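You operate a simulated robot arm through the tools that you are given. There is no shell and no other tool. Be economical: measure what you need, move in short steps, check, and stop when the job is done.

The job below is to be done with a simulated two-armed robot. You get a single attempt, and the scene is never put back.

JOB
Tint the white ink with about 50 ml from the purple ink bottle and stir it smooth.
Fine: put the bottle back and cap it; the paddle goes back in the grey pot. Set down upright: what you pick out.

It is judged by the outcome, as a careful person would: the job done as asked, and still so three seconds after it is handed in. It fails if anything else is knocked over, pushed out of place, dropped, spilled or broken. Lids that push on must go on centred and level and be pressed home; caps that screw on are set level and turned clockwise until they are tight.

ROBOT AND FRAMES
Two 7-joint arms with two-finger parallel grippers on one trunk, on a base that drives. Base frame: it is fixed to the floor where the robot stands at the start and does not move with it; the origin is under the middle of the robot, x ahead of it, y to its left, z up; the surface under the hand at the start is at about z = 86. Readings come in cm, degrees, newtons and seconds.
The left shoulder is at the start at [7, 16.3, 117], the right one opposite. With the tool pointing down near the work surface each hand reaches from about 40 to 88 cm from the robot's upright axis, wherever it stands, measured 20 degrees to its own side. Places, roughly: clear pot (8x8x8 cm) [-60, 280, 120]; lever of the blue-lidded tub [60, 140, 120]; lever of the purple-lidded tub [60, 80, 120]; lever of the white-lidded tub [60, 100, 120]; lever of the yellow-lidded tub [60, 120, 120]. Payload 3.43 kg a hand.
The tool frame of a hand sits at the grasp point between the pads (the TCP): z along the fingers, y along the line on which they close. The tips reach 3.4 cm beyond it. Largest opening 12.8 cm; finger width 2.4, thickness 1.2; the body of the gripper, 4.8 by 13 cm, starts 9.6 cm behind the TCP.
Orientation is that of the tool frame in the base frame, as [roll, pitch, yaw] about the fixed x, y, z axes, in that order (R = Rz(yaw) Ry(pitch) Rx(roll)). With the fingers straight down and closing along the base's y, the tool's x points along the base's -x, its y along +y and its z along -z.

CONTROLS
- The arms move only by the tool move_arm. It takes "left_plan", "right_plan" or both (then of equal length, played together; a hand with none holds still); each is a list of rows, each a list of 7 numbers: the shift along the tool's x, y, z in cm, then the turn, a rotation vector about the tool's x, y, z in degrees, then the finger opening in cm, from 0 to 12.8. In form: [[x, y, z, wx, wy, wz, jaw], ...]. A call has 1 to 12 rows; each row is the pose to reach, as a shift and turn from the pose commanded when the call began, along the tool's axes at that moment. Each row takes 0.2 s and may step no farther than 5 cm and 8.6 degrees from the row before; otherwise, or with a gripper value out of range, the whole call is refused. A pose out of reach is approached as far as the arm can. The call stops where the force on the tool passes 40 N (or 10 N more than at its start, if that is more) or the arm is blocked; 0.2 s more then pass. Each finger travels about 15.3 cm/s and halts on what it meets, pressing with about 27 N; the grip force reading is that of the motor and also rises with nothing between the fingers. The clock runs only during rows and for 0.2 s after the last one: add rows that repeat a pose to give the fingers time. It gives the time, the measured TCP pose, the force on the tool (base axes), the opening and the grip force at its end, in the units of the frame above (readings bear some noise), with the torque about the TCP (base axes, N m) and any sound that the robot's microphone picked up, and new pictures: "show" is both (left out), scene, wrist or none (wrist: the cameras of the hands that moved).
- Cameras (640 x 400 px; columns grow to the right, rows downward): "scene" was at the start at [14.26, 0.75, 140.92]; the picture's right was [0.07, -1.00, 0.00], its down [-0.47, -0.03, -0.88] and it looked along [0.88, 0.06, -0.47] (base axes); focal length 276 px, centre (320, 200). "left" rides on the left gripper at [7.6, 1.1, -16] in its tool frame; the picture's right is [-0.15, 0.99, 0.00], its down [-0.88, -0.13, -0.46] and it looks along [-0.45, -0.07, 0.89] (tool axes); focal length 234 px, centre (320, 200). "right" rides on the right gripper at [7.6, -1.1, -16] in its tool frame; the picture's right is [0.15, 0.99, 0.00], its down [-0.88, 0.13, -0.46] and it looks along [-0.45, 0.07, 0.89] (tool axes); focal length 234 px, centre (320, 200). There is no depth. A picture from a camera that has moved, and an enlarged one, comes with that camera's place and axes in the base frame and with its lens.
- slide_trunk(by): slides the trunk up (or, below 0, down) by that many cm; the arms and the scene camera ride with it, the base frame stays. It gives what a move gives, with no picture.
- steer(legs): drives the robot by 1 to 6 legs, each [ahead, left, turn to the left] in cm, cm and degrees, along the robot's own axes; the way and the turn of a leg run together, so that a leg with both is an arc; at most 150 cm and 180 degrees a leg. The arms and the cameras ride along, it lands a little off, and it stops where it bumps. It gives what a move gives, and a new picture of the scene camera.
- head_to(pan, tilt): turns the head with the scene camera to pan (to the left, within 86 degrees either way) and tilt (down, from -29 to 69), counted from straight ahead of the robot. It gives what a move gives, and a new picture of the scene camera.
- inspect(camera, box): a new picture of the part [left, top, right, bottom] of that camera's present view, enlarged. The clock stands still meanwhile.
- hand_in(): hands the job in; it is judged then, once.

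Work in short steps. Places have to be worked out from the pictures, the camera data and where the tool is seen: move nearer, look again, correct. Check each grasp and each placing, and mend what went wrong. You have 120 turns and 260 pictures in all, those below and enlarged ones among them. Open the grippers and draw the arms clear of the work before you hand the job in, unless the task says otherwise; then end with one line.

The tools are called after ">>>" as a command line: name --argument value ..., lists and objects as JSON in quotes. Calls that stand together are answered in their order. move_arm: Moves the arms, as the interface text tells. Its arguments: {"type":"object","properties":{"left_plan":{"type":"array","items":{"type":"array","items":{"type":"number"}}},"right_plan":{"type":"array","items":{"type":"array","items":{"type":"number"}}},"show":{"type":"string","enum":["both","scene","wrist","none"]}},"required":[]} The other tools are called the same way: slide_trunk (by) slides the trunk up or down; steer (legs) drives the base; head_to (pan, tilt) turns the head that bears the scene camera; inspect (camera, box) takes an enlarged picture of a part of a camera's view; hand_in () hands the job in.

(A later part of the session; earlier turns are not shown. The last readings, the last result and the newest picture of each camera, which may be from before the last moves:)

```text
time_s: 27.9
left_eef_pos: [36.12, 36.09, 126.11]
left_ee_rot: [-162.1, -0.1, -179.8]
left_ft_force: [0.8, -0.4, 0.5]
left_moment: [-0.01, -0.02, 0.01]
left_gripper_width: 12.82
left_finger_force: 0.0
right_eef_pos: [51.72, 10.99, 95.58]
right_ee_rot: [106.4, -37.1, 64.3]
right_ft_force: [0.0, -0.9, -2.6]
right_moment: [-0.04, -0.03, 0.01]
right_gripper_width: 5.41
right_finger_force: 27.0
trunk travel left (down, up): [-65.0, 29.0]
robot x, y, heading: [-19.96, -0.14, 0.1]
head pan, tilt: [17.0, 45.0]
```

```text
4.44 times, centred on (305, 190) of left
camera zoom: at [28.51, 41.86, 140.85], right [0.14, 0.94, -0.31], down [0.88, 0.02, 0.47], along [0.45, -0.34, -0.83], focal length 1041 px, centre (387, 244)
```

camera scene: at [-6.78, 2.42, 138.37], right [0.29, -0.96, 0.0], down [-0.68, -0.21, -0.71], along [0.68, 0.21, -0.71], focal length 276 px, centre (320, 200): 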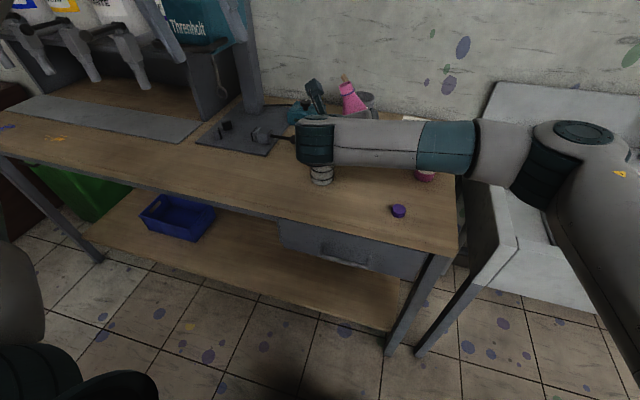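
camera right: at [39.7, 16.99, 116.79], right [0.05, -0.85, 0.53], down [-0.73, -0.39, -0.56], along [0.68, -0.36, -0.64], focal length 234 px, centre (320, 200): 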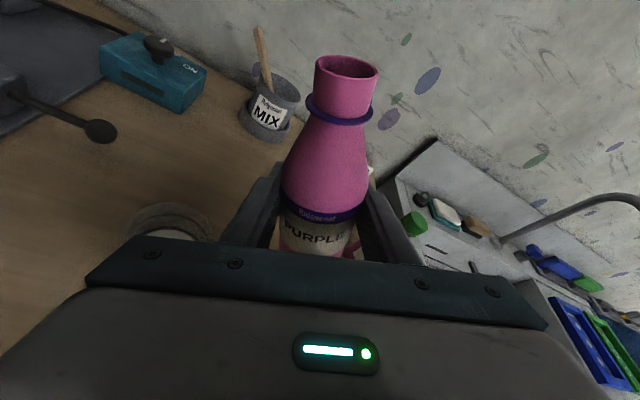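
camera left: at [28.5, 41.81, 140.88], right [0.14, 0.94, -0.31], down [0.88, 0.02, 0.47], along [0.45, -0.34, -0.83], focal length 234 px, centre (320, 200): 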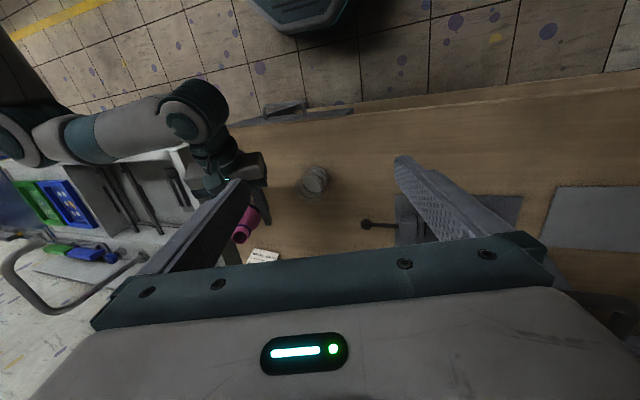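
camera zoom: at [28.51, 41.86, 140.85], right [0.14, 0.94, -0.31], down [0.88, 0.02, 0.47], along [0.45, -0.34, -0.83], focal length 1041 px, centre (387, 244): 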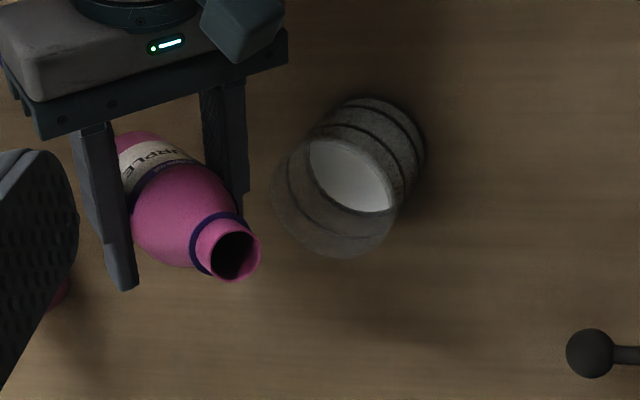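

No flow yet. Tilt to 57°.

>>> move_arm --right_plan '[[-0.15, 0.13, 0.05, -1.2, 0, -3.3, 5], [-0.29, 0.26, 0.1, -2.4, 0, -6.6, 5], [-0.29, 0.26, 0.1, -2.4, 0, -6.6, 5]]' --show "none"

>>> inspect --camera "left" --box '[260, 145, 350, 235]'

```text
time_s: 28.7
left_eef_pos: [36.07, 36.0, 126.04]
left_ee_rot: [-162.0, -0.1, -179.7]
left_ft_force: [-0.4, 0.5, 0.2]
left_moment: [0.0, 0.04, 0.0]
left_gripper_width: 12.82
left_finger_force: 0.0
right_eef_pos: [51.86, 10.63, 95.73]
right_ee_rot: [102.9, -30.7, 66.4]
right_ft_force: [0.6, 0.2, -2.2]
right_moment: [-0.01, -0.07, 0.01]
right_gripper_width: 5.41
right_finger_force: 26.8
trunk travel left (down, up): [-65.0, 29.0]
robot x, y, heading: [-19.42, 0.13, 0.0]
head pan, tilt: [17.0, 45.0]
```

```text
4.44 times, centred on (305, 190) of left
camera zoom: at [28.51, 41.85, 140.85], right [0.14, 0.94, -0.31], down [0.88, 0.02, 0.47], along [0.45, -0.34, -0.83], focal length 1041 px, centre (387, 244)
```

zoom: 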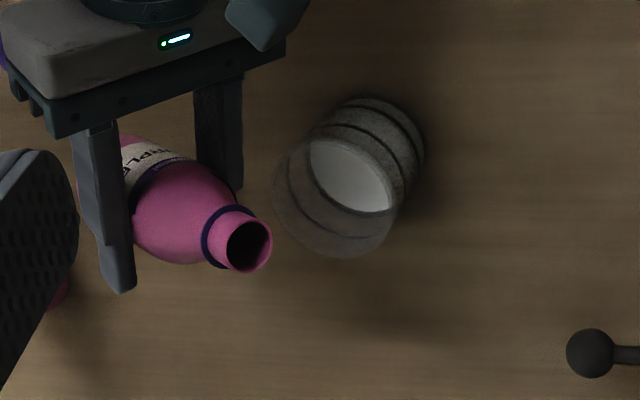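

Still nothing; tilt to 64° and lower slightly.

>>> move_arm --right_plan '[[-0.3, -0.2, 0.1, -1.2, 0, -3.3, 5], [-0.6, -0.43, 0.22, -2.4, 0, -6.6, 5], [-0.6, -0.43, 0.22, -2.4, 0, -6.6, 5]]' --show "none"

>>> inspect --camera "left" --box '[260, 145, 350, 235]'

```text
time_s: 29.5
left_eef_pos: [36.2, 35.92, 125.97]
left_ee_rot: [-161.9, 0.0, -179.8]
left_ft_force: [0.5, -0.1, 0.4]
left_moment: [0.01, 0.0, 0.02]
left_gripper_width: 12.78
left_finger_force: 0.0
right_eef_pos: [51.86, 10.37, 94.87]
right_ee_rot: [99.8, -24.2, 67.8]
right_ft_force: [-0.9, 0.8, -1.9]
right_moment: [-0.02, -0.04, -0.03]
right_gripper_width: 5.43
right_finger_force: 26.9
trunk travel left (down, up): [-65.0, 29.0]
robot x, y, heading: [-19.92, 0.07, -0.0]
head pan, tilt: [17.0, 45.0]
```

```text
4.44 times, centred on (305, 190) of left
camera zoom: at [28.5, 41.85, 140.86], right [0.14, 0.94, -0.31], down [0.88, 0.02, 0.47], along [0.45, -0.34, -0.83], focal length 1041 px, centre (387, 244)
```

zoom: 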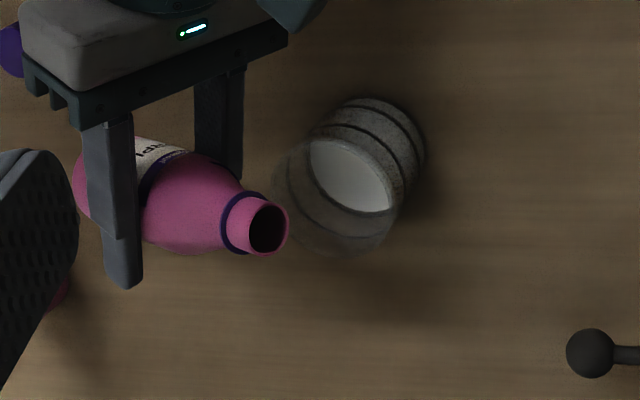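

Still nothing; proceed to 69°.

>>> move_arm --right_plan '[[0, 0.05, 0.22, -0.85, 0, -2.35, 5], [-0.03, 0.09, 0.44, -1.71, 0, -4.7, 5], [-0.03, 0.09, 0.44, -1.71, 0, -4.7, 5]]' --show "none"

>>> inspect --camera "left" --box '[260, 145, 350, 235]'

```text
time_s: 30.3
left_eef_pos: [36.14, 36.08, 126.02]
left_ee_rot: [-162.0, 0.0, -179.8]
left_ft_force: [0.0, 0.6, -0.1]
left_moment: [-0.01, -0.03, 0.01]
left_gripper_width: 12.81
left_finger_force: 0.1
right_eef_pos: [52.26, 10.07, 94.9]
right_ee_rot: [97.9, -19.6, 68.6]
right_ft_force: [0.3, -1.1, -3.2]
right_moment: [0.0, 0.02, 0.03]
right_gripper_width: 5.42
right_finger_force: 26.8
trunk travel left (down, up): [-65.0, 29.0]
robot x, y, heading: [-19.89, -0.15, 0.3]
head pan, tilt: [17.0, 45.0]
```

```text
4.44 times, centred on (305, 190) of left
camera zoom: at [28.51, 41.85, 140.85], right [0.14, 0.94, -0.31], down [0.88, 0.02, 0.47], along [0.45, -0.34, -0.83], focal length 1041 px, centre (387, 244)
```

zoom: 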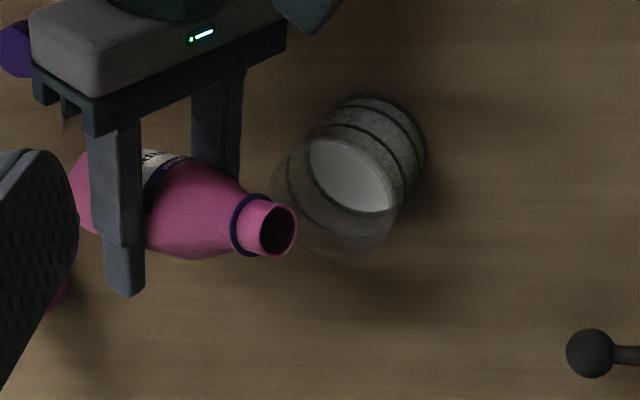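

Proceed to 74°.

>>> move_arm --right_plan '[[-0.05, 0.02, 0.0, -0.85, 0, -2.35, 5], [-0.1, 0.04, 0.0, -1.71, 0, -4.7, 5], [-0.1, 0.04, 0.0, -1.71, 0, -4.7, 5]]' --show "none"

>>> inspect --camera "left" --box '[260, 145, 350, 235]'

```text
time_s: 31.1
left_eef_pos: [36.16, 35.99, 126.04]
left_ee_rot: [-162.1, -0.1, -179.8]
left_ft_force: [-0.1, 0.1, 0.1]
left_moment: [-0.03, -0.04, -0.01]
left_gripper_width: 12.79
left_finger_force: 0.1
right_eef_pos: [52.31, 10.05, 94.89]
right_ee_rot: [95.8, -15.0, 69.2]
right_ft_force: [-0.3, -0.3, -2.2]
right_moment: [-0.03, -0.01, 0.01]
right_gripper_width: 5.45
right_finger_force: 26.4
trunk travel left (down, up): [-65.0, 29.0]
robot x, y, heading: [-19.7, -0.11, -0.2]
head pan, tilt: [17.0, 45.0]
```

```text
4.44 times, centred on (305, 190) of left
camera zoom: at [28.51, 41.85, 140.85], right [0.14, 0.94, -0.31], down [0.88, 0.02, 0.47], along [0.45, -0.34, -0.83], focal length 1041 px, centre (387, 244)
```

zoom: 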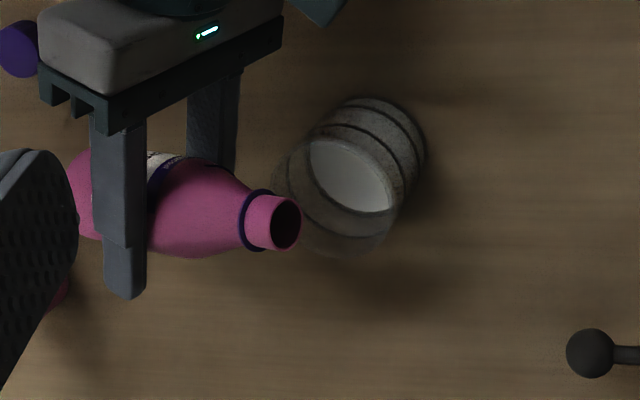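

Proceed to 79°, raising 0.8 cm to keep the lip above the rim.

>>> move_arm --right_plan '[[0.1, 0.4, 0.0, -0.85, 0, -2.35, 5], [0.2, 0.77, -0.08, -1.71, 0, -4.7, 5], [0.2, 0.77, -0.08, -1.71, 0, -4.7, 5]]' --show "none"

>>> inspect --camera "left" --box '[260, 145, 350, 235]'

```text
time_s: 31.9
left_eef_pos: [36.03, 36.04, 126.04]
left_ee_rot: [-162.1, 0.0, -179.7]
left_ft_force: [0.8, -0.1, 0.7]
left_moment: [0.02, 0.01, 0.03]
left_gripper_width: 12.8
left_finger_force: 0.0
right_eef_pos: [52.25, 10.05, 95.78]
right_ee_rot: [94.2, -10.4, 69.7]
right_ft_force: [-0.1, 0.5, -1.5]
right_moment: [-0.04, 0.0, 0.03]
right_gripper_width: 5.44
right_finger_force: 26.2
trunk travel left (down, up): [-65.0, 29.0]
robot x, y, heading: [-19.58, -0.03, 0.0]
head pan, tilt: [17.0, 45.0]
```

```text
4.44 times, centred on (305, 190) of left
camera zoom: at [28.51, 41.85, 140.85], right [0.14, 0.94, -0.31], down [0.88, 0.02, 0.47], along [0.45, -0.34, -0.83], focal length 1041 px, centre (387, 244)
```

zoom: 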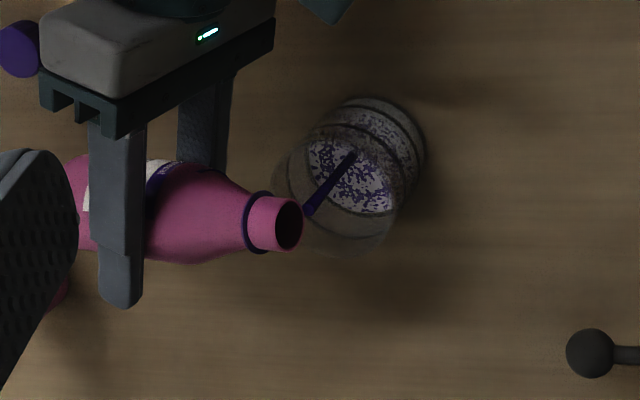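

It's pouring into the glass. Hold one short row and check the level.

>>> move_arm --right_plan '[[0, 0, 0, 0, 0, 0, 5]]' --show "none"

>>> inspect --camera "left" --box '[280, 150, 340, 210]'

```text
time_s: 32.3
left_eef_pos: [36.06, 36.13, 126.04]
left_ee_rot: [-162.0, -0.1, -179.8]
left_ft_force: [-0.2, 0.5, 0.0]
left_moment: [0.0, 0.01, -0.04]
left_gripper_width: 12.81
left_finger_force: 0.1
right_eef_pos: [52.37, 10.07, 95.75]
right_ee_rot: [94.0, -10.2, 69.7]
right_ft_force: [-0.2, -0.5, -1.9]
right_moment: [-0.01, -0.02, 0.02]
right_gripper_width: 5.45
right_finger_force: 27.4
trunk travel left (down, up): [-65.0, 29.0]
robot x, y, heading: [-19.83, 0.07, 0.0]
head pan, tilt: [17.0, 45.0]
```

```text
6.67 times, centred on (310, 180) of left
camera zoom: at [28.51, 41.86, 140.85], right [0.14, 0.94, -0.31], down [0.88, 0.02, 0.47], along [0.45, -0.34, -0.83], focal length 1561 px, centre (387, 333)
```

zoom: 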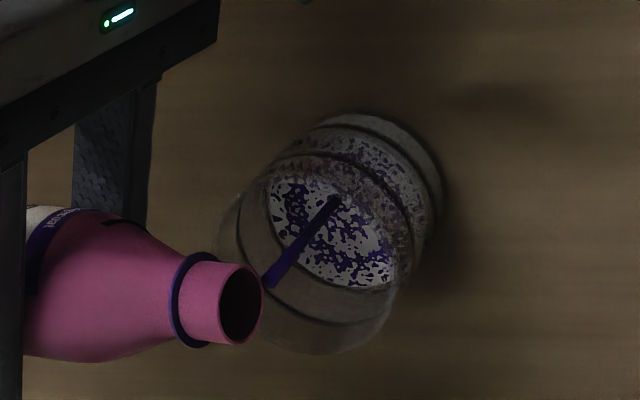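

Slow flow, landing centrally. Hold 0.8 s more, then check.

>>> move_arm --right_plan '[[0, 0, 0, 0, 0, 0, 5], [0, 0, 0, 0, 0, 0, 5], [0, 0, 0, 0, 0, 0, 5]]' --show "none"

>>> inspect --camera "left" --box '[292, 155, 332, 205]'

```text
time_s: 33.1
left_eef_pos: [36.16, 36.06, 126.01]
left_ee_rot: [-162.0, 0.0, -179.8]
left_ft_force: [0.0, 0.9, -0.7]
left_moment: [-0.01, -0.01, 0.01]
left_gripper_width: 12.79
left_finger_force: 0.2
right_eef_pos: [52.36, 10.05, 95.72]
right_ee_rot: [94.1, -10.2, 69.6]
right_ft_force: [0.0, 0.1, -1.6]
right_moment: [-0.02, -0.02, 0.0]
right_gripper_width: 5.46
right_finger_force: 26.7
trunk travel left (down, up): [-65.0, 29.0]
robot x, y, heading: [-19.71, -0.08, 0.5]
head pan, tilt: [17.0, 45.0]
```

```text
8.00 times, centred on (312, 180) of left
camera zoom: at [28.51, 41.86, 140.85], right [0.14, 0.94, -0.31], down [0.88, 0.02, 0.47], along [0.45, -0.34, -0.83], focal length 1873 px, centre (384, 360)
```

zoom: 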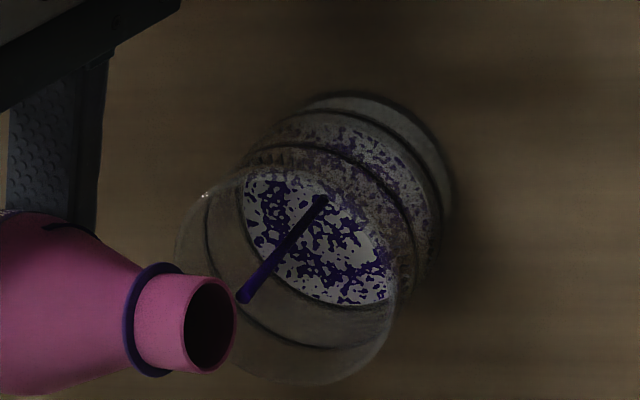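

The level is hard to judge from this steep angle. I tilt the bottle back to 64° to stop the flow and bring the left camera low to view the glass from the side.

>>> move_arm --right_plan '[[0, 0, 0, 2.57, 0, 7.05, 5], [0, 0, 0, 5.13, 0, 14.1, 5], [0, 0, 0, 5.13, 0, 14.1, 5], [0, 0, 0, 5.13, 0, 14.1, 5], [0, 0, 0, 5.13, 0, 14.1, 5], [0, 0, 0, 5.13, 0, 14.1, 5], [0, 0, 0, 5.13, 0, 14.1, 5], [0, 0, 0, 5.13, 0, 14.1, 5]]' --left_plan '[[-0.6, 2.1, 2, 7.4, 0, 0, 12.8], [-1.2, 4.3, 4, 14.8, 0, 0, 12.8], [-1.8, 6.5, 6, 22.2, 0, 0, 12.8], [-2.3, 8.6, 8, 29.6, 0, 0, 12.8], [-2.9, 10.8, 10, 37, 0, 0, 12.8], [-3.5, 13, 12, 44.4, 0, 0, 12.8], [-4, 15.1, 14, 52, 0, 0, 12.8], [-4, 15.1, 14, 52, 0, 0, 12.8]]' --show "wrist"

```text
time_s: 34.9
left_eef_pos: [40.03, 46.23, 108.02]
left_ee_rot: [-109.9, -0.1, -179.7]
left_ft_force: [-0.9, 0.7, 0.7]
left_moment: [0.01, -0.01, 0.0]
left_gripper_width: 12.78
left_finger_force: 0.1
right_eef_pos: [52.31, 9.97, 95.86]
right_ee_rot: [99.9, -24.4, 68.0]
right_ft_force: [0.4, 0.1, -1.6]
right_moment: [0.01, -0.03, -0.01]
right_gripper_width: 5.42
right_finger_force: 27.2
trunk travel left (down, up): [-65.0, 29.0]
robot x, y, heading: [-19.83, 0.09, 0.1]
head pan, tilt: [17.0, 45.0]
camera right: at [39.75, 21.7, 100.39], right [0.06, -0.31, 0.95], down [-0.73, -0.66, -0.18], along [0.68, -0.68, -0.26], focal length 234 px, centre (320, 200)
camera left: at [32.34, 61.35, 112.44], right [0.15, 0.34, -0.93], down [0.88, 0.39, 0.28], along [0.45, -0.86, -0.24], focal length 234 px, centre (320, 200)
```

right: 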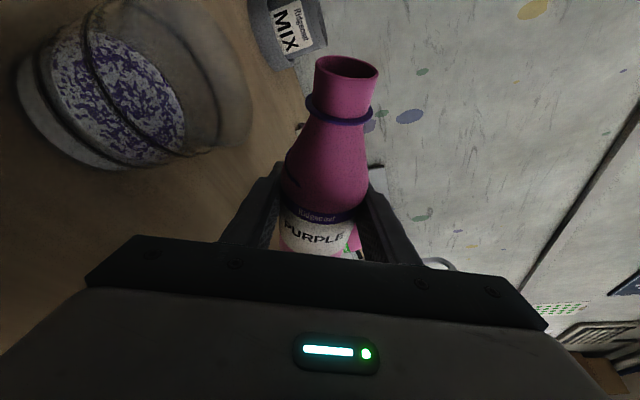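
left: 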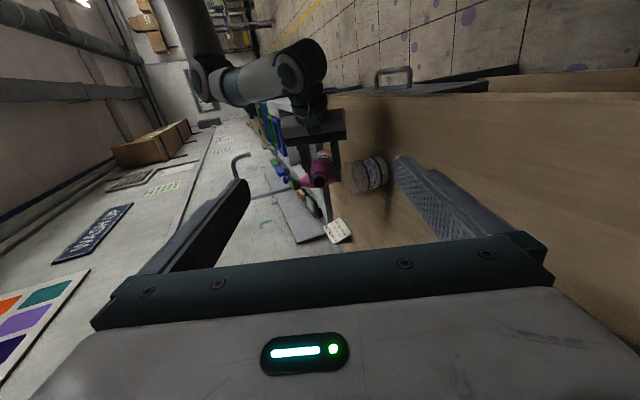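

Side view obtained on both wrist cameras; weight now reads ~1.6 N. Zoom both and take more readings.

>>> inspect --camera "left" --box '[340, 145, 400, 205]'

>>> inspect --camera "right" --box '[0, 0, 260, 180]'

>>> move_arm --right_plan '[[0, 0, 0, 0, 0, 0, 5]]' --show "none"

>>> move_arm --right_plan '[[0, 0, 0, 0, 0, 0, 5]]' --show "none"

>>> move_arm --right_plan '[[0, 0, 0, 0, 0, 0, 5]]' --show "none"

```text
6.67 times, centred on (370, 175) of left
camera zoom: at [32.34, 61.35, 112.44], right [0.15, 0.34, -0.93], down [0.88, 0.39, 0.28], along [0.45, -0.86, -0.24], focal length 1561 px, centre (-13, 367)
```

zoom: 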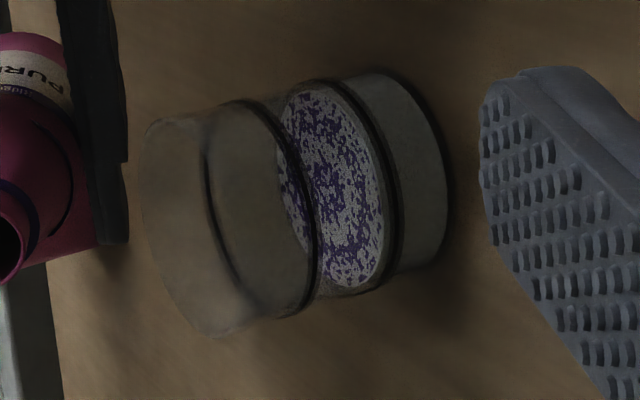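

```text
2.22 times, centred on (130, 90) of right
camera zoom: at [39.75, 21.7, 100.39], right [0.06, -0.31, 0.95], down [-0.73, -0.66, -0.18], along [0.68, -0.68, -0.26], focal length 520 px, centre (742, 444)
```

zoom: 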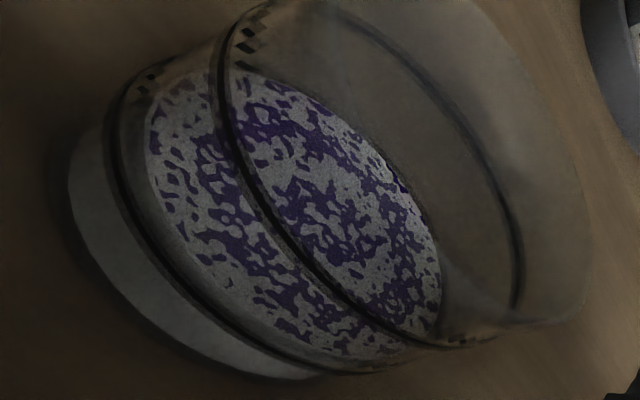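

```text
time_s: 35.3
left_eef_pos: [40.04, 46.15, 108.0]
left_ee_rot: [-110.1, 0.1, -179.8]
left_ft_force: [-0.1, 0.4, -0.4]
left_moment: [-0.04, 0.0, 0.02]
left_gripper_width: 12.81
left_finger_force: 0.0
right_eef_pos: [52.31, 10.04, 95.75]
right_ee_rot: [99.9, -24.3, 67.9]
right_ft_force: [0.3, -0.5, -1.2]
right_moment: [-0.03, -0.01, 0.0]
right_gripper_width: 5.4
right_finger_force: 27.3
trunk travel left (down, up): [-65.0, 29.0]
robot x, y, heading: [-19.61, 0.19, 0.1]
head pan, tilt: [17.0, 45.0]
```

```text
time_s: 35.7
left_eef_pos: [40.06, 46.23, 108.07]
left_ee_rot: [-110.0, 0.0, -179.8]
left_ft_force: [-0.7, -0.7, 0.0]
left_moment: [0.0, -0.01, 0.0]
left_gripper_width: 12.79
left_finger_force: 0.2
right_eef_pos: [52.32, 10.13, 95.66]
right_ee_rot: [99.8, -24.3, 67.9]
right_ft_force: [0.0, 0.6, -1.3]
right_moment: [-0.01, -0.03, -0.02]
right_gripper_width: 5.4
right_finger_force: 26.5
trunk travel left (down, up): [-65.0, 29.0]
robot x, y, heading: [-19.53, -0.2, 0.2]
head pan, tilt: [17.0, 45.0]
```

```text
time_s: 36.1
left_eef_pos: [40.04, 46.14, 108.09]
left_ee_rot: [-109.9, 0.1, -179.8]
left_ft_force: [-0.6, 0.4, 0.3]
left_moment: [-0.04, 0.02, -0.03]
left_gripper_width: 12.79
left_finger_force: 0.0
right_eef_pos: [52.38, 9.99, 95.74]
right_ee_rot: [99.8, -24.3, 68.0]
right_ft_force: [-0.3, 0.1, -2.3]
right_moment: [-0.01, 0.0, 0.03]
right_gripper_width: 5.39
right_finger_force: 26.9
trunk travel left (down, up): [-65.0, 29.0]
robot x, y, heading: [-19.7, -0.03, -0.1]
head pan, tilt: [17.0, 45.0]
```

The side view shows about 0.5 cm rise (≈15 ml), but the weight suggests more. I tilt the bottle back to 24° to weigh it in the same attitude as before and check for spills.

>>> move_arm --right_plan '[[0, 0, 0, 2.74, 0, 7.52, 5], [0, 0, 0, 5.47, 0, 15.04, 5], [0, 0, 0, 8.2, 0, 22.55, 5], [0, 0, 0, 10.94, 0, 30.07, 5], [0, 0, 0, 13.68, 0, 37.6, 5], [0, 0, 0, 13.68, 0, 37.6, 5], [0, 0, 0, 13.68, 0, 37.6, 5], [0, 0, 0, 13.68, 0, 37.6, 5]]' --show "scene"

>>> move_arm --right_plan '[[0, 0, 0, 0, 0, 0, 5]]' --show "none"

>>> move_arm --right_plan '[[0, 0, 0, 0, 0, 0, 5]]' --show "none"

>>> move_arm --right_plan '[[0, 0, 0, 0, 0, 0, 5]]' --show "none"

>>> move_arm --right_plan '[[0, 0, 0, 0, 0, 0, 5]]' --show "none"

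>>> inspect --camera "left" --box '[300, 110, 420, 230]'

```text
time_s: 37.9
left_eef_pos: [40.08, 46.2, 108.04]
left_ee_rot: [-110.1, 0.1, -179.9]
left_ft_force: [-1.0, 0.1, -0.3]
left_moment: [-0.01, 0.0, 0.02]
left_gripper_width: 12.8
left_finger_force: 0.1
right_eef_pos: [52.22, 9.92, 95.74]
right_ee_rot: [128.1, -59.0, 47.7]
right_ft_force: [0.3, 0.3, -1.5]
right_moment: [0.01, -0.03, 0.02]
right_gripper_width: 5.39
right_finger_force: 27.3
trunk travel left (down, up): [-65.0, 29.0]
robot x, y, heading: [-20.01, -0.09, 0.4]
head pan, tilt: [17.0, 45.0]
camera scene: at [-6.78, 2.5, 138.37], right [0.29, -0.96, 0.0], down [-0.68, -0.21, -0.71], along [0.68, 0.21, -0.71], focal length 276 px, centre (320, 200)
```

scene: 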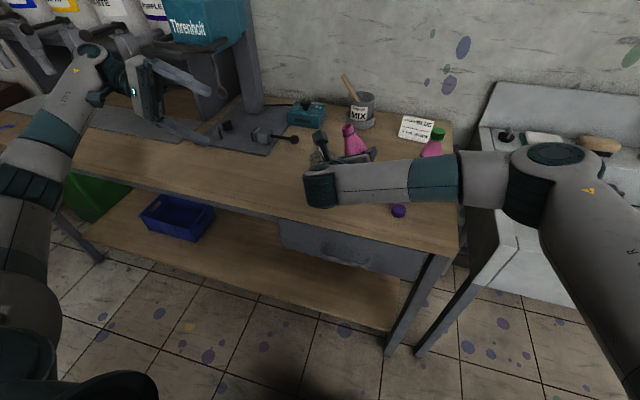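

```text
time_s: 38.3
left_eef_pos: [40.08, 46.29, 108.03]
left_ee_rot: [-110.0, 0.0, -179.8]
left_ft_force: [-0.5, -0.5, -0.2]
left_moment: [0.02, 0.0, 0.01]
left_gripper_width: 12.8
left_finger_force: 0.0
right_eef_pos: [52.36, 9.93, 95.71]
right_ee_rot: [128.2, -59.0, 47.7]
right_ft_force: [-0.2, -0.1, -2.3]
right_moment: [-0.03, -0.02, 0.01]
right_gripper_width: 5.41
right_finger_force: 27.4
trunk travel left (down, up): [-65.0, 29.0]
robot x, y, heading: [-19.83, -0.0, -0.1]
head pan, tilt: [17.0, 45.0]
```

```text
time_s: 38.7
left_eef_pos: [40.06, 46.12, 108.0]
left_ee_rot: [-110.0, 0.1, -179.8]
left_ft_force: [0.0, 0.3, 0.9]
left_moment: [0.0, 0.01, 0.01]
left_gripper_width: 12.8
left_finger_force: 0.0
right_eef_pos: [52.44, 9.96, 95.59]
right_ee_rot: [128.1, -59.0, 47.8]
right_ft_force: [-0.8, 0.6, -2.0]
right_moment: [0.01, -0.02, 0.01]
right_gripper_width: 5.41
right_finger_force: 27.5
trunk travel left (down, up): [-65.0, 29.0]
robot x, y, heading: [-19.76, 0.14, 0.1]
head pan, tilt: [17.0, 45.0]
```

```text
time_s: 39.1
left_eef_pos: [39.9, 46.12, 108.08]
left_ee_rot: [-110.0, 0.0, -179.8]
left_ft_force: [0.8, 0.3, 0.2]
left_moment: [0.0, 0.02, 0.0]
left_gripper_width: 12.79
left_finger_force: 0.0
right_eef_pos: [52.33, 9.98, 95.8]
right_ee_rot: [128.1, -58.9, 47.8]
right_ft_force: [-0.4, -0.8, -2.3]
right_moment: [-0.01, -0.02, 0.01]
right_gripper_width: 5.44
right_finger_force: 27.0
trunk travel left (down, up): [-65.0, 29.0]
robot x, y, heading: [-19.71, -0.06, 0.1]
head pan, tilt: [17.0, 45.0]
```

```text
time_s: 39.5
left_eef_pos: [40.11, 46.23, 108.11]
left_ee_rot: [-110.0, 0.1, -179.8]
left_ft_force: [-0.8, 0.7, 0.7]
left_moment: [-0.01, 0.01, -0.01]
left_gripper_width: 12.79
left_finger_force: 0.0
right_eef_pos: [52.34, 9.95, 95.81]
right_ee_rot: [128.1, -59.0, 47.7]
right_ft_force: [-0.1, 0.3, -1.8]
right_moment: [-0.02, -0.03, -0.02]
right_gripper_width: 5.39
right_finger_force: 27.2
trunk travel left (down, up): [-65.0, 29.0]
robot x, y, heading: [-20.07, -0.02, -0.1]
head pan, tilt: [17.0, 45.0]
```

```text
3.33 times, centred on (360, 170) of left
camera zoom: at [32.41, 61.37, 112.4], right [0.14, 0.34, -0.93], down [0.88, 0.39, 0.28], along [0.45, -0.86, -0.24], focal length 781 px, centre (187, 300)
```

zoom: 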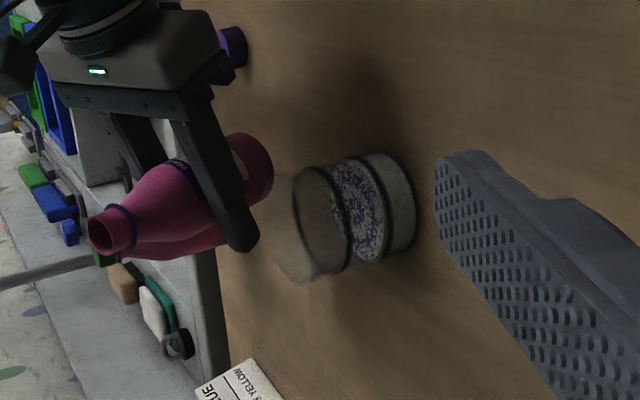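

No spill seen. Take a sharper side zoom of the glass to measure the level precisely.

>>> inspect --camera "left" --box '[345, 150, 395, 200]'

>>> move_arm --right_plan '[[0, 0, 0, 0, 0, 0, 5]]' --show "none"

>>> move_arm --right_plan '[[0, 0, 0, 0, 0, 0, 5]]' --show "none"

>>> move_arm --right_plan '[[0, 0, 0, 0, 0, 0, 5]]' --show "none"

>>> move_arm --right_plan '[[0, 0, 0, 0, 0, 0, 5]]' --show "none"

```text
8.00 times, centred on (370, 175) of left
camera zoom: at [32.41, 61.37, 112.4], right [0.14, 0.34, -0.93], down [0.88, 0.39, 0.28], along [0.45, -0.86, -0.24], focal length 1873 px, centre (-80, 400)
```

zoom: 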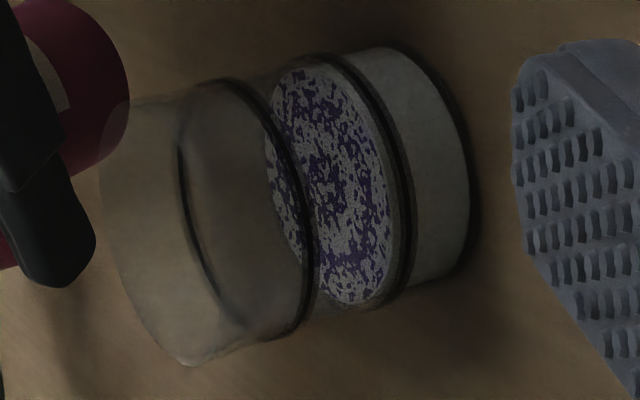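

```text
time_s: 39.9
left_eef_pos: [40.06, 46.18, 108.1]
left_ee_rot: [-110.0, 0.1, -179.7]
left_ft_force: [1.2, 0.9, 0.0]
left_moment: [0.04, 0.01, 0.0]
left_gripper_width: 12.8
left_finger_force: 0.0
right_eef_pos: [52.37, 9.95, 95.79]
right_ee_rot: [128.1, -59.0, 47.7]
right_ft_force: [0.5, 0.2, -2.6]
right_moment: [0.01, -0.01, 0.02]
right_gripper_width: 5.44
right_finger_force: 26.9
trunk travel left (down, up): [-65.0, 29.0]
robot x, y, heading: [-19.6, 0.09, 0.2]
head pan, tilt: [17.0, 45.0]
```

```text
time_s: 40.3
left_eef_pos: [40.06, 46.13, 107.98]
left_ee_rot: [-110.0, 0.1, -179.9]
left_ft_force: [-0.3, -0.2, 0.2]
left_moment: [0.03, -0.03, -0.01]
left_gripper_width: 12.78
left_finger_force: 0.1
right_eef_pos: [52.34, 9.96, 95.74]
right_ee_rot: [128.1, -59.0, 47.6]
right_ft_force: [-0.2, 0.2, -2.1]
right_moment: [0.0, -0.03, -0.03]
right_gripper_width: 5.39
right_finger_force: 27.0
trunk travel left (down, up): [-65.0, 29.0]
robot x, y, heading: [-19.85, -0.03, 0.1]
head pan, tilt: [17.0, 45.0]
```

```text
time_s: 40.7
left_eef_pos: [39.97, 46.27, 107.91]
left_ee_rot: [-110.0, 0.0, -179.8]
left_ft_force: [0.2, -0.2, 0.6]
left_moment: [0.02, 0.0, -0.02]
left_gripper_width: 12.82
left_finger_force: 0.2
right_eef_pos: [52.25, 9.95, 95.68]
right_ee_rot: [128.1, -59.0, 47.8]
right_ft_force: [-0.1, -0.1, -1.7]
right_moment: [0.01, 0.01, 0.04]
right_gripper_width: 5.42
right_finger_force: 27.2
trunk travel left (down, up): [-65.0, 29.0]
robot x, y, heading: [-19.82, -0.01, 0.2]
head pan, tilt: [17.0, 45.0]
```

```text
time_s: 41.1
left_eef_pos: [40.05, 46.17, 108.02]
left_ee_rot: [-110.0, 0.0, -179.7]
left_ft_force: [0.2, -0.9, -0.1]
left_moment: [-0.01, 0.02, 0.01]
left_gripper_width: 12.79
left_finger_force: 0.0
right_eef_pos: [52.44, 9.83, 95.71]
right_ee_rot: [128.1, -59.0, 47.7]
right_ft_force: [-0.4, 0.2, -2.4]
right_moment: [0.0, 0.0, -0.01]
right_gripper_width: 5.43
right_finger_force: 26.7
trunk travel left (down, up): [-65.0, 29.0]
robot x, y, heading: [-19.74, -0.12, 0.0]
head pan, tilt: [17.0, 45.0]
```

Visual and weight estimates disagree, so I move the bottle aside to exactly the earlier spot and repeat the earlier scene view for a like-for-like comparison.

>>> move_arm --right_plan '[[2.2, 2.7, 1.6, 0, 0, 0, 5], [4.4, 5.3, 3.2, 0, 0, 0, 5], [6.7, 8, 4.7, 0, 0, 0, 5], [8.91, 10.65, 6.33, 0, 0, 0, 5], [8.91, 10.65, 6.33, 0, 0, 0, 5]]' --show "none"

>>> head_to --pan 4 --tilt 32

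>>> inspect --camera "scene" --box '[240, 210, 290, 270]'

```text
time_s: 42.3
left_eef_pos: [39.92, 46.24, 107.98]
left_ee_rot: [-109.9, 0.1, -179.8]
left_ft_force: [-0.2, 0.7, 0.6]
left_moment: [-0.02, -0.01, -0.07]
left_gripper_width: 12.82
left_finger_force: 0.0
right_eef_pos: [61.33, 2.83, 105.63]
right_ee_rot: [128.1, -59.0, 47.8]
right_ft_force: [0.1, 0.2, -1.7]
right_moment: [-0.02, -0.06, -0.02]
right_gripper_width: 5.42
right_finger_force: 27.3
trunk travel left (down, up): [-65.0, 29.0]
robot x, y, heading: [-19.88, -0.02, 0.1]
head pan, tilt: [17.0, 45.0]
```

```text
time_s: 43.1
left_eef_pos: [40.05, 46.09, 108.08]
left_ee_rot: [-110.1, -0.1, -179.7]
left_ft_force: [0.2, -0.5, -0.4]
left_moment: [-0.02, -0.01, 0.02]
left_gripper_width: 12.8
left_finger_force: 0.1
right_eef_pos: [61.3, 2.69, 105.48]
right_ee_rot: [128.1, -58.9, 47.8]
right_ft_force: [0.3, -0.3, -2.8]
right_moment: [-0.03, -0.04, -0.02]
right_gripper_width: 5.43
right_finger_force: 27.0
trunk travel left (down, up): [-65.0, 29.0]
robot x, y, heading: [-19.39, 0.06, -0.0]
head pan, tilt: [4.0, 32.0]
camera scene: at [-5.61, 0.73, 140.31], right [0.07, -1.0, 0.0], down [-0.53, -0.04, -0.85], along [0.85, 0.06, -0.53], focal length 276 px, centre (320, 200)
```

scene: 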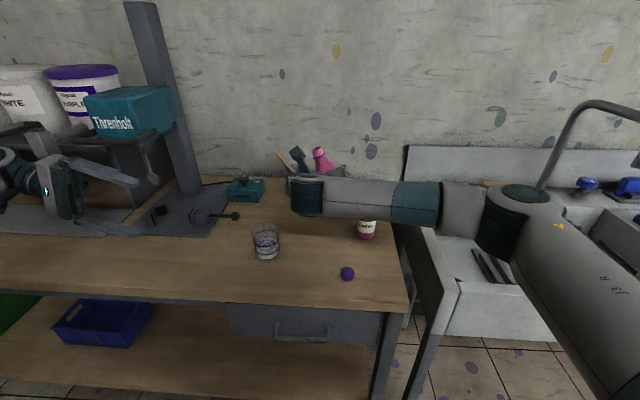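

```text
6.67 times, centred on (265, 240) of scene
camera zoom: at [-5.61, 0.73, 140.31], right [0.07, -1.0, 0.0], down [-0.53, -0.04, -0.85], along [0.85, 0.06, -0.53], focal length 1839 px, centre (687, -67)
```

zoom: 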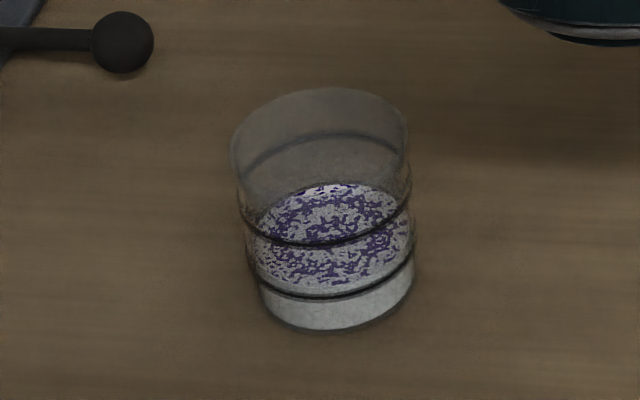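

Like-for-like, the surface rose only ~0.3 cm (≈10 ml). About 40 ml more needed (surface roughly midway between rings). Go back and tilt to 81°.

>>> move_arm --right_plan '[[-2.2, -2.7, -1.6, 0, 0, 0, 5], [-4.4, -5.3, -3.2, 0, 0, 0, 5], [-6.7, -8, -4.7, 0, 0, 0, 5], [-8.91, -10.65, -6.33, 0, 0, 0, 5], [-8.91, -10.65, -6.33, -2.784, 0, -7.652, 5], [-8.91, -10.65, -6.33, -5.568, 0, -15.304, 5], [-8.91, -10.65, -6.33, -8.352, 0, -22.956, 5], [-8.91, -10.65, -6.33, -11.136, 0, -30.608, 5], [-8.91, -10.65, -6.33, -13.92, 0, -38.26, 5], [-8.91, -10.65, -6.33, -16.7, 0, -45.91, 5], [-8.91, -10.65, -6.33, -19.49, 0, -53.56, 5]]' --show "none"

>>> inspect --camera "left" --box '[335, 140, 395, 200]'

```text
time_s: 45.5
left_eef_pos: [40.02, 46.17, 108.0]
left_ee_rot: [-109.9, -0.1, -179.8]
left_ft_force: [-0.4, 0.0, -0.9]
left_moment: [0.0, 0.04, 0.0]
left_gripper_width: 12.84
left_finger_force: 0.0
right_eef_pos: [52.21, 9.96, 95.68]
right_ee_rot: [93.3, -8.3, 69.8]
right_ft_force: [-0.1, -0.3, -2.3]
right_moment: [0.0, -0.02, 0.01]
right_gripper_width: 5.43
right_finger_force: 26.8
trunk travel left (down, up): [-65.0, 29.0]
robot x, y, heading: [-19.83, -0.17, 0.1]
head pan, tilt: [4.0, 32.0]
```

```text
6.67 times, centred on (365, 170) of left
camera zoom: at [32.4, 61.41, 112.38], right [0.14, 0.34, -0.93], down [0.88, 0.39, 0.28], along [0.45, -0.86, -0.24], focal length 1561 px, centre (20, 400)
```

zoom: 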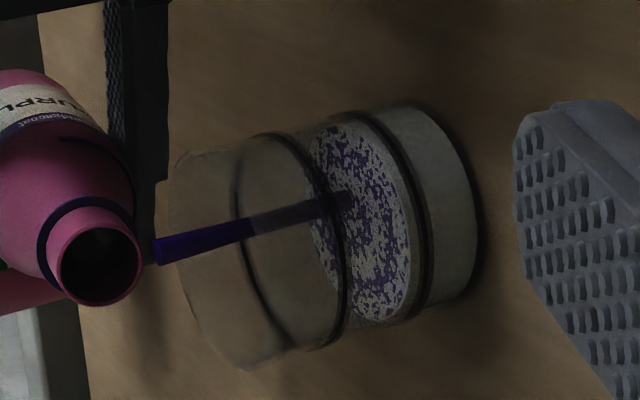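

Pouring well into the glass. Hold 1 s and check.

>>> move_arm --right_plan '[[0, 0, 0, 0, 0, 0, 5], [0, 0, 0, 0, 0, 0, 5], [0, 0, 0, 0, 0, 0, 5], [0, 0, 0, 0, 0, 0, 5]]' --show "none"

>>> inspect --camera "left" --box '[345, 150, 395, 200]'

```text
time_s: 46.5
left_eef_pos: [40.06, 46.21, 107.99]
left_ee_rot: [-110.1, -0.1, -179.8]
left_ft_force: [-0.8, 0.0, 0.8]
left_moment: [-0.04, -0.02, 0.0]
left_gripper_width: 12.81
left_finger_force: 0.1
right_eef_pos: [52.32, 9.96, 95.75]
right_ee_rot: [93.4, -8.4, 69.8]
right_ft_force: [0.3, 0.1, -1.5]
right_moment: [0.01, -0.04, -0.01]
right_gripper_width: 5.43
right_finger_force: 26.4
trunk travel left (down, up): [-65.0, 29.0]
robot x, y, heading: [-19.88, 0.13, 0.1]
head pan, tilt: [4.0, 32.0]
```

```text
8.00 times, centred on (370, 175) of left
camera zoom: at [32.41, 61.38, 112.4], right [0.14, 0.34, -0.93], down [0.88, 0.39, 0.28], along [0.45, -0.86, -0.24], focal length 1873 px, centre (-80, 400)
```

zoom: 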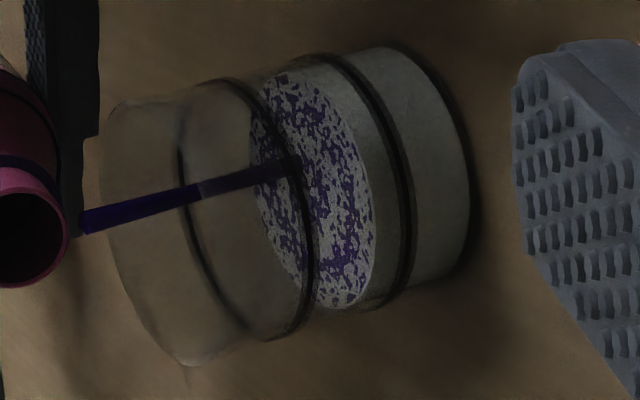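

Rose ~0.6 cm in about 1.2 s (total ≈30 ml). Hold 0.8 s more then tilt back to stop.

>>> move_arm --right_plan '[[0, 0, 0, 0, 0, 0, 5], [0, 0, 0, 0, 0, 0, 5], [0, 0, 0, 0, 0, 0, 5], [0, 0, 0, 0, 0, 0, 5], [0, 0, 0, 2.784, 0, 7.652, 5], [0, 0, 0, 5.568, 0, 15.304, 5], [0, 0, 0, 5.568, 0, 15.304, 5]]' --show "none"

>>> inspect --camera "left" --box '[345, 150, 395, 200]'

```text
time_s: 48.1
left_eef_pos: [40.0, 46.21, 107.96]
left_ee_rot: [-110.0, 0.0, -179.8]
left_ft_force: [-0.1, -0.2, -0.4]
left_moment: [-0.01, -0.03, -0.01]
left_gripper_width: 12.78
left_finger_force: 0.1
right_eef_pos: [52.32, 9.97, 95.78]
right_ee_rot: [99.6, -23.7, 68.1]
right_ft_force: [0.0, -0.6, -1.3]
right_moment: [-0.02, 0.0, -0.02]
right_gripper_width: 5.44
right_finger_force: 26.9
trunk travel left (down, up): [-65.0, 29.0]
robot x, y, heading: [-19.79, 0.1, -0.1]
head pan, tilt: [4.0, 32.0]
```

```text
8.00 times, centred on (370, 175) of left
camera zoom: at [32.4, 61.4, 112.39], right [0.14, 0.34, -0.93], down [0.88, 0.39, 0.28], along [0.45, -0.86, -0.24], focal length 1873 px, centre (-80, 400)
```

zoom: 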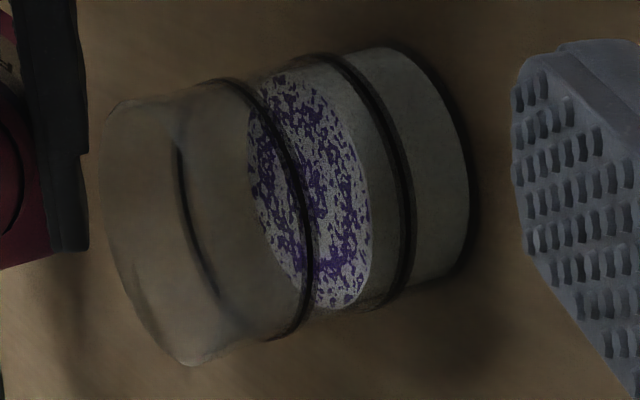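

Flow had nearly died out; total is ≈30 ml. Tilt to 82.5° and hold 1 s.

>>> move_arm --right_plan '[[0, 0, 0, -2.8, 0, -7.7, 5], [0, 0, 0, -5.6, 0, -15.4, 5], [0, 0, 0, -6.1, 0, -16.8, 5], [0, 0, 0, -6.1, 0, -16.8, 5], [0, 0, 0, -6.1, 0, -16.8, 5], [0, 0, 0, -6.1, 0, -16.8, 5]]' --show "none"

>>> inspect --camera "left" --box '[345, 150, 395, 200]'

```text
time_s: 49.5
left_eef_pos: [40.02, 46.27, 107.97]
left_ee_rot: [-109.9, -0.1, -179.9]
left_ft_force: [-0.5, 0.5, 0.2]
left_moment: [0.03, 0.02, 0.01]
left_gripper_width: 12.77
left_finger_force: 0.1
right_eef_pos: [52.31, 9.86, 95.74]
right_ee_rot: [93.0, -6.9, 69.9]
right_ft_force: [0.0, 0.1, -1.4]
right_moment: [-0.01, -0.03, -0.03]
right_gripper_width: 5.41
right_finger_force: 26.8
trunk travel left (down, up): [-65.0, 29.0]
robot x, y, heading: [-19.72, -0.18, 0.1]
head pan, tilt: [4.0, 32.0]
```

```text
8.00 times, centred on (370, 175) of left
camera zoom: at [32.4, 61.38, 112.4], right [0.14, 0.34, -0.93], down [0.88, 0.39, 0.28], along [0.45, -0.86, -0.24], focal length 1873 px, centre (-80, 400)
```

zoom: 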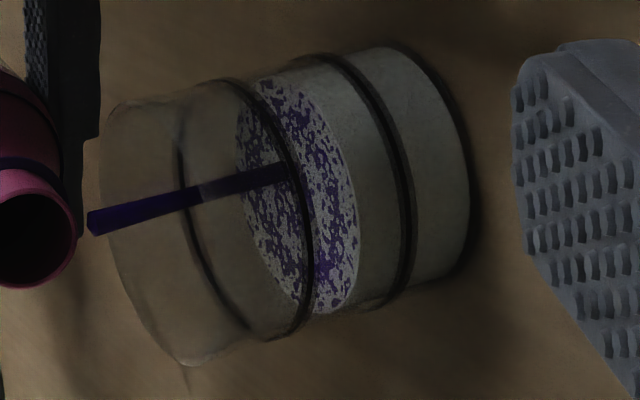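

Level now ~44% of the way between the rings (≈45 ml). Hold one more row, then tilt the bottle back to 24°.

>>> move_arm --right_plan '[[0, 0, 0, 0, 0, 0, 5], [0, 0, 0, 2.8, 0, 7.7, 5], [0, 0, 0, 5.6, 0, 15.4, 5], [0, 0, 0, 8.35, 0, 22.95, 5], [0, 0, 0, 11.14, 0, 30.6, 5], [0, 0, 0, 13.92, 0, 38.26, 5], [0, 0, 0, 16.7, 0, 45.9, 5], [0, 0, 0, 19.5, 0, 53.56, 5], [0, 0, 0, 20, 0, 54.97, 5], [0, 0, 0, 20, 0, 54.97, 5]]' --show "none"

>>> inspect --camera "left" --box '[345, 150, 395, 200]'

>>> move_arm --right_plan '[[2.2, 2.7, 1.6, 0, 0, 0, 5], [4.4, 5.3, 3.2, 0, 0, 0, 5], [6.7, 8, 4.7, 0, 0, 0, 5], [8.91, 10.65, 6.33, 0, 0, 0, 5], [8.91, 10.65, 6.33, 2.74, 0, 7.52, 5], [8.91, 10.65, 6.33, 5.47, 0, 15.04, 5], [8.91, 10.65, 6.33, 8.2, 0, 22.55, 5], [8.91, 10.65, 6.33, 8.2, 0, 22.55, 5]]' --show "both"

>>> inspect --camera "scene" --box '[240, 210, 290, 270]'

```text
time_s: 51.7
left_eef_pos: [40.1, 46.04, 107.92]
left_ee_rot: [-110.0, 0.0, -179.8]
left_ft_force: [0.0, -0.5, -0.2]
left_moment: [0.0, -0.02, 0.04]
left_gripper_width: 12.77
left_finger_force: 0.1
right_eef_pos: [52.31, 10.0, 95.65]
right_ee_rot: [128.1, -59.0, 47.7]
right_ft_force: [0.3, 0.2, -2.3]
right_moment: [0.02, -0.04, -0.02]
right_gripper_width: 5.43
right_finger_force: 27.0
trunk travel left (down, up): [-65.0, 29.0]
robot x, y, heading: [-19.3, -0.18, 0.2]
head pan, tilt: [4.0, 32.0]
```

```text
8.00 times, centred on (370, 175) of left
camera zoom: at [32.4, 61.37, 112.41], right [0.14, 0.34, -0.93], down [0.88, 0.39, 0.28], along [0.45, -0.86, -0.24], focal length 1873 px, centre (-80, 400)
```

zoom: 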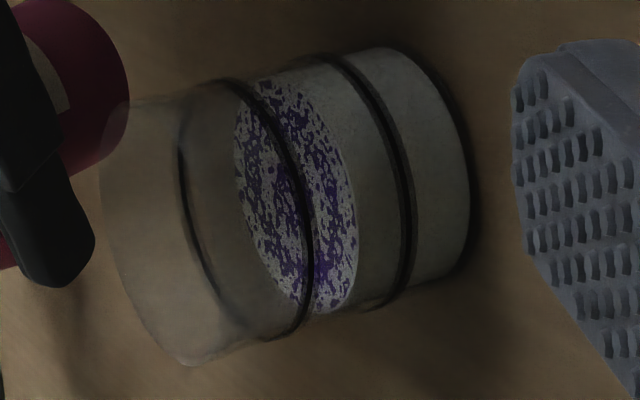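

```text
time_s: 53.5
left_eef_pos: [39.99, 46.08, 108.04]
left_ee_rot: [-110.0, -0.1, -179.9]
left_ft_force: [-0.1, 0.5, -0.1]
left_moment: [0.01, -0.02, -0.01]
left_gripper_width: 12.82
left_finger_force: 0.0
right_eef_pos: [61.42, 3.01, 105.73]
right_ee_rot: [-179.7, -69.8, -0.2]
right_ft_force: [-0.2, 0.0, -1.8]
right_moment: [0.02, -0.04, -0.05]
right_gripper_width: 5.41
right_finger_force: 27.2
trunk travel left (down, up): [-65.0, 29.0]
robot x, y, heading: [-19.72, 0.11, 0.1]
head pan, tilt: [4.0, 32.0]
camera scene: at [-5.62, 0.78, 140.32], right [0.07, -1.0, 0.0], down [-0.53, -0.04, -0.85], along [0.85, 0.06, -0.53], focal length 276 px, centre (320, 200)
camera right: at [48.89, 4.0, 118.43], right [0.05, -0.99, 0.14], down [-0.73, -0.13, -0.67], along [0.68, -0.06, -0.73], focal length 234 px, centre (320, 200)
```

scene: 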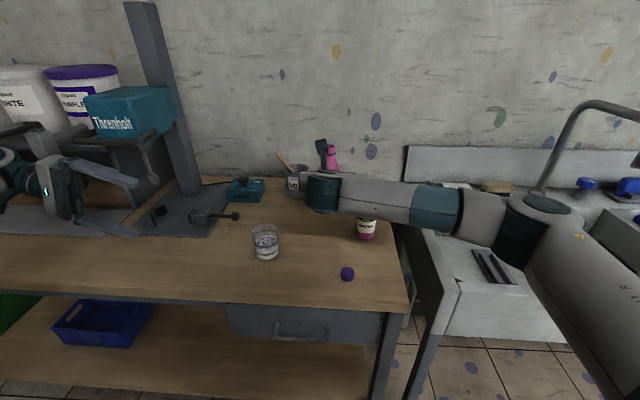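
right: 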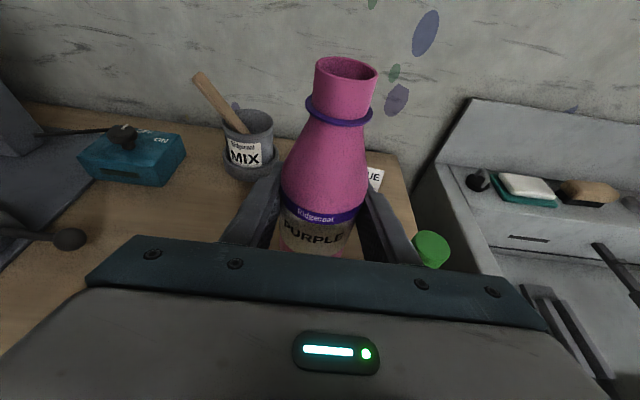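

```text
6.67 times, centred on (265, 240) of scene
camera zoom: at [-5.62, 0.78, 140.32], right [0.07, -1.0, 0.0], down [-0.53, -0.04, -0.85], along [0.85, 0.06, -0.53], focal length 1839 px, centre (687, -67)
```

zoom: 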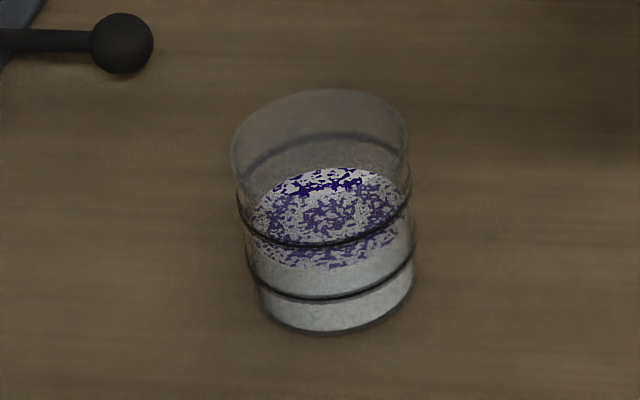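

Level is now ~46% between rings (≈45–50 ml) — good. Now I lower the bottle 14 cm back to its original place, still gripped.

>>> move_arm --right_plan '[[-2.82, 0, 1.03, 0, 0, 0, 5], [-5.64, 0, 2.05, 0, 0, 0, 5], [-8.46, 0, 3.08, 0, 0, 0, 5], [-11.28, 0, 4.1, 0, 0, 0, 5], [-12.5, 0, 4.55, 0, 0, 0, 5], [-13.1, 0, 4.77, 0, 0, 0, 5], [-13.1, 0, 4.77, 0, 0, 0, 5]]' --show "wrist"

```text
time_s: 55.1
left_eef_pos: [40.1, 46.13, 108.02]
left_ee_rot: [-110.1, 0.0, -179.7]
left_ft_force: [-0.1, 1.2, -0.2]
left_moment: [0.0, -0.02, 0.03]
left_gripper_width: 12.79
left_finger_force: 0.1
right_eef_pos: [61.31, 2.86, 91.95]
right_ee_rot: [-179.9, -69.7, 0.0]
right_ft_force: [-0.7, 0.2, -1.4]
right_moment: [0.02, -0.07, 0.0]
right_gripper_width: 5.41
right_finger_force: 27.0
trunk travel left (down, up): [-65.0, 29.0]
robot x, y, heading: [-19.74, 0.21, 0.2]
head pan, tilt: [4.0, 32.0]
camera right: at [48.84, 3.86, 104.5], right [0.05, -0.99, 0.14], down [-0.73, -0.13, -0.67], along [0.68, -0.07, -0.73], focal length 234 px, centre (320, 200)
```

right: 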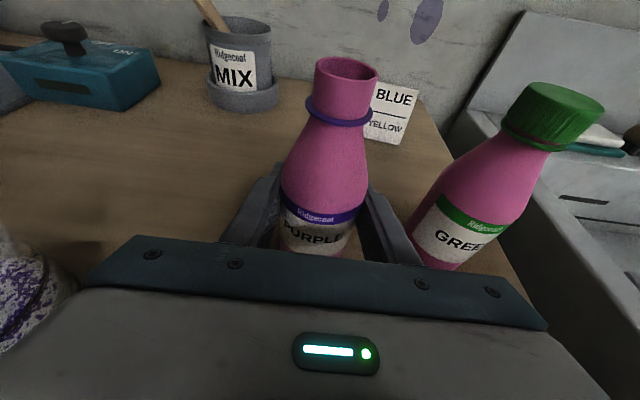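

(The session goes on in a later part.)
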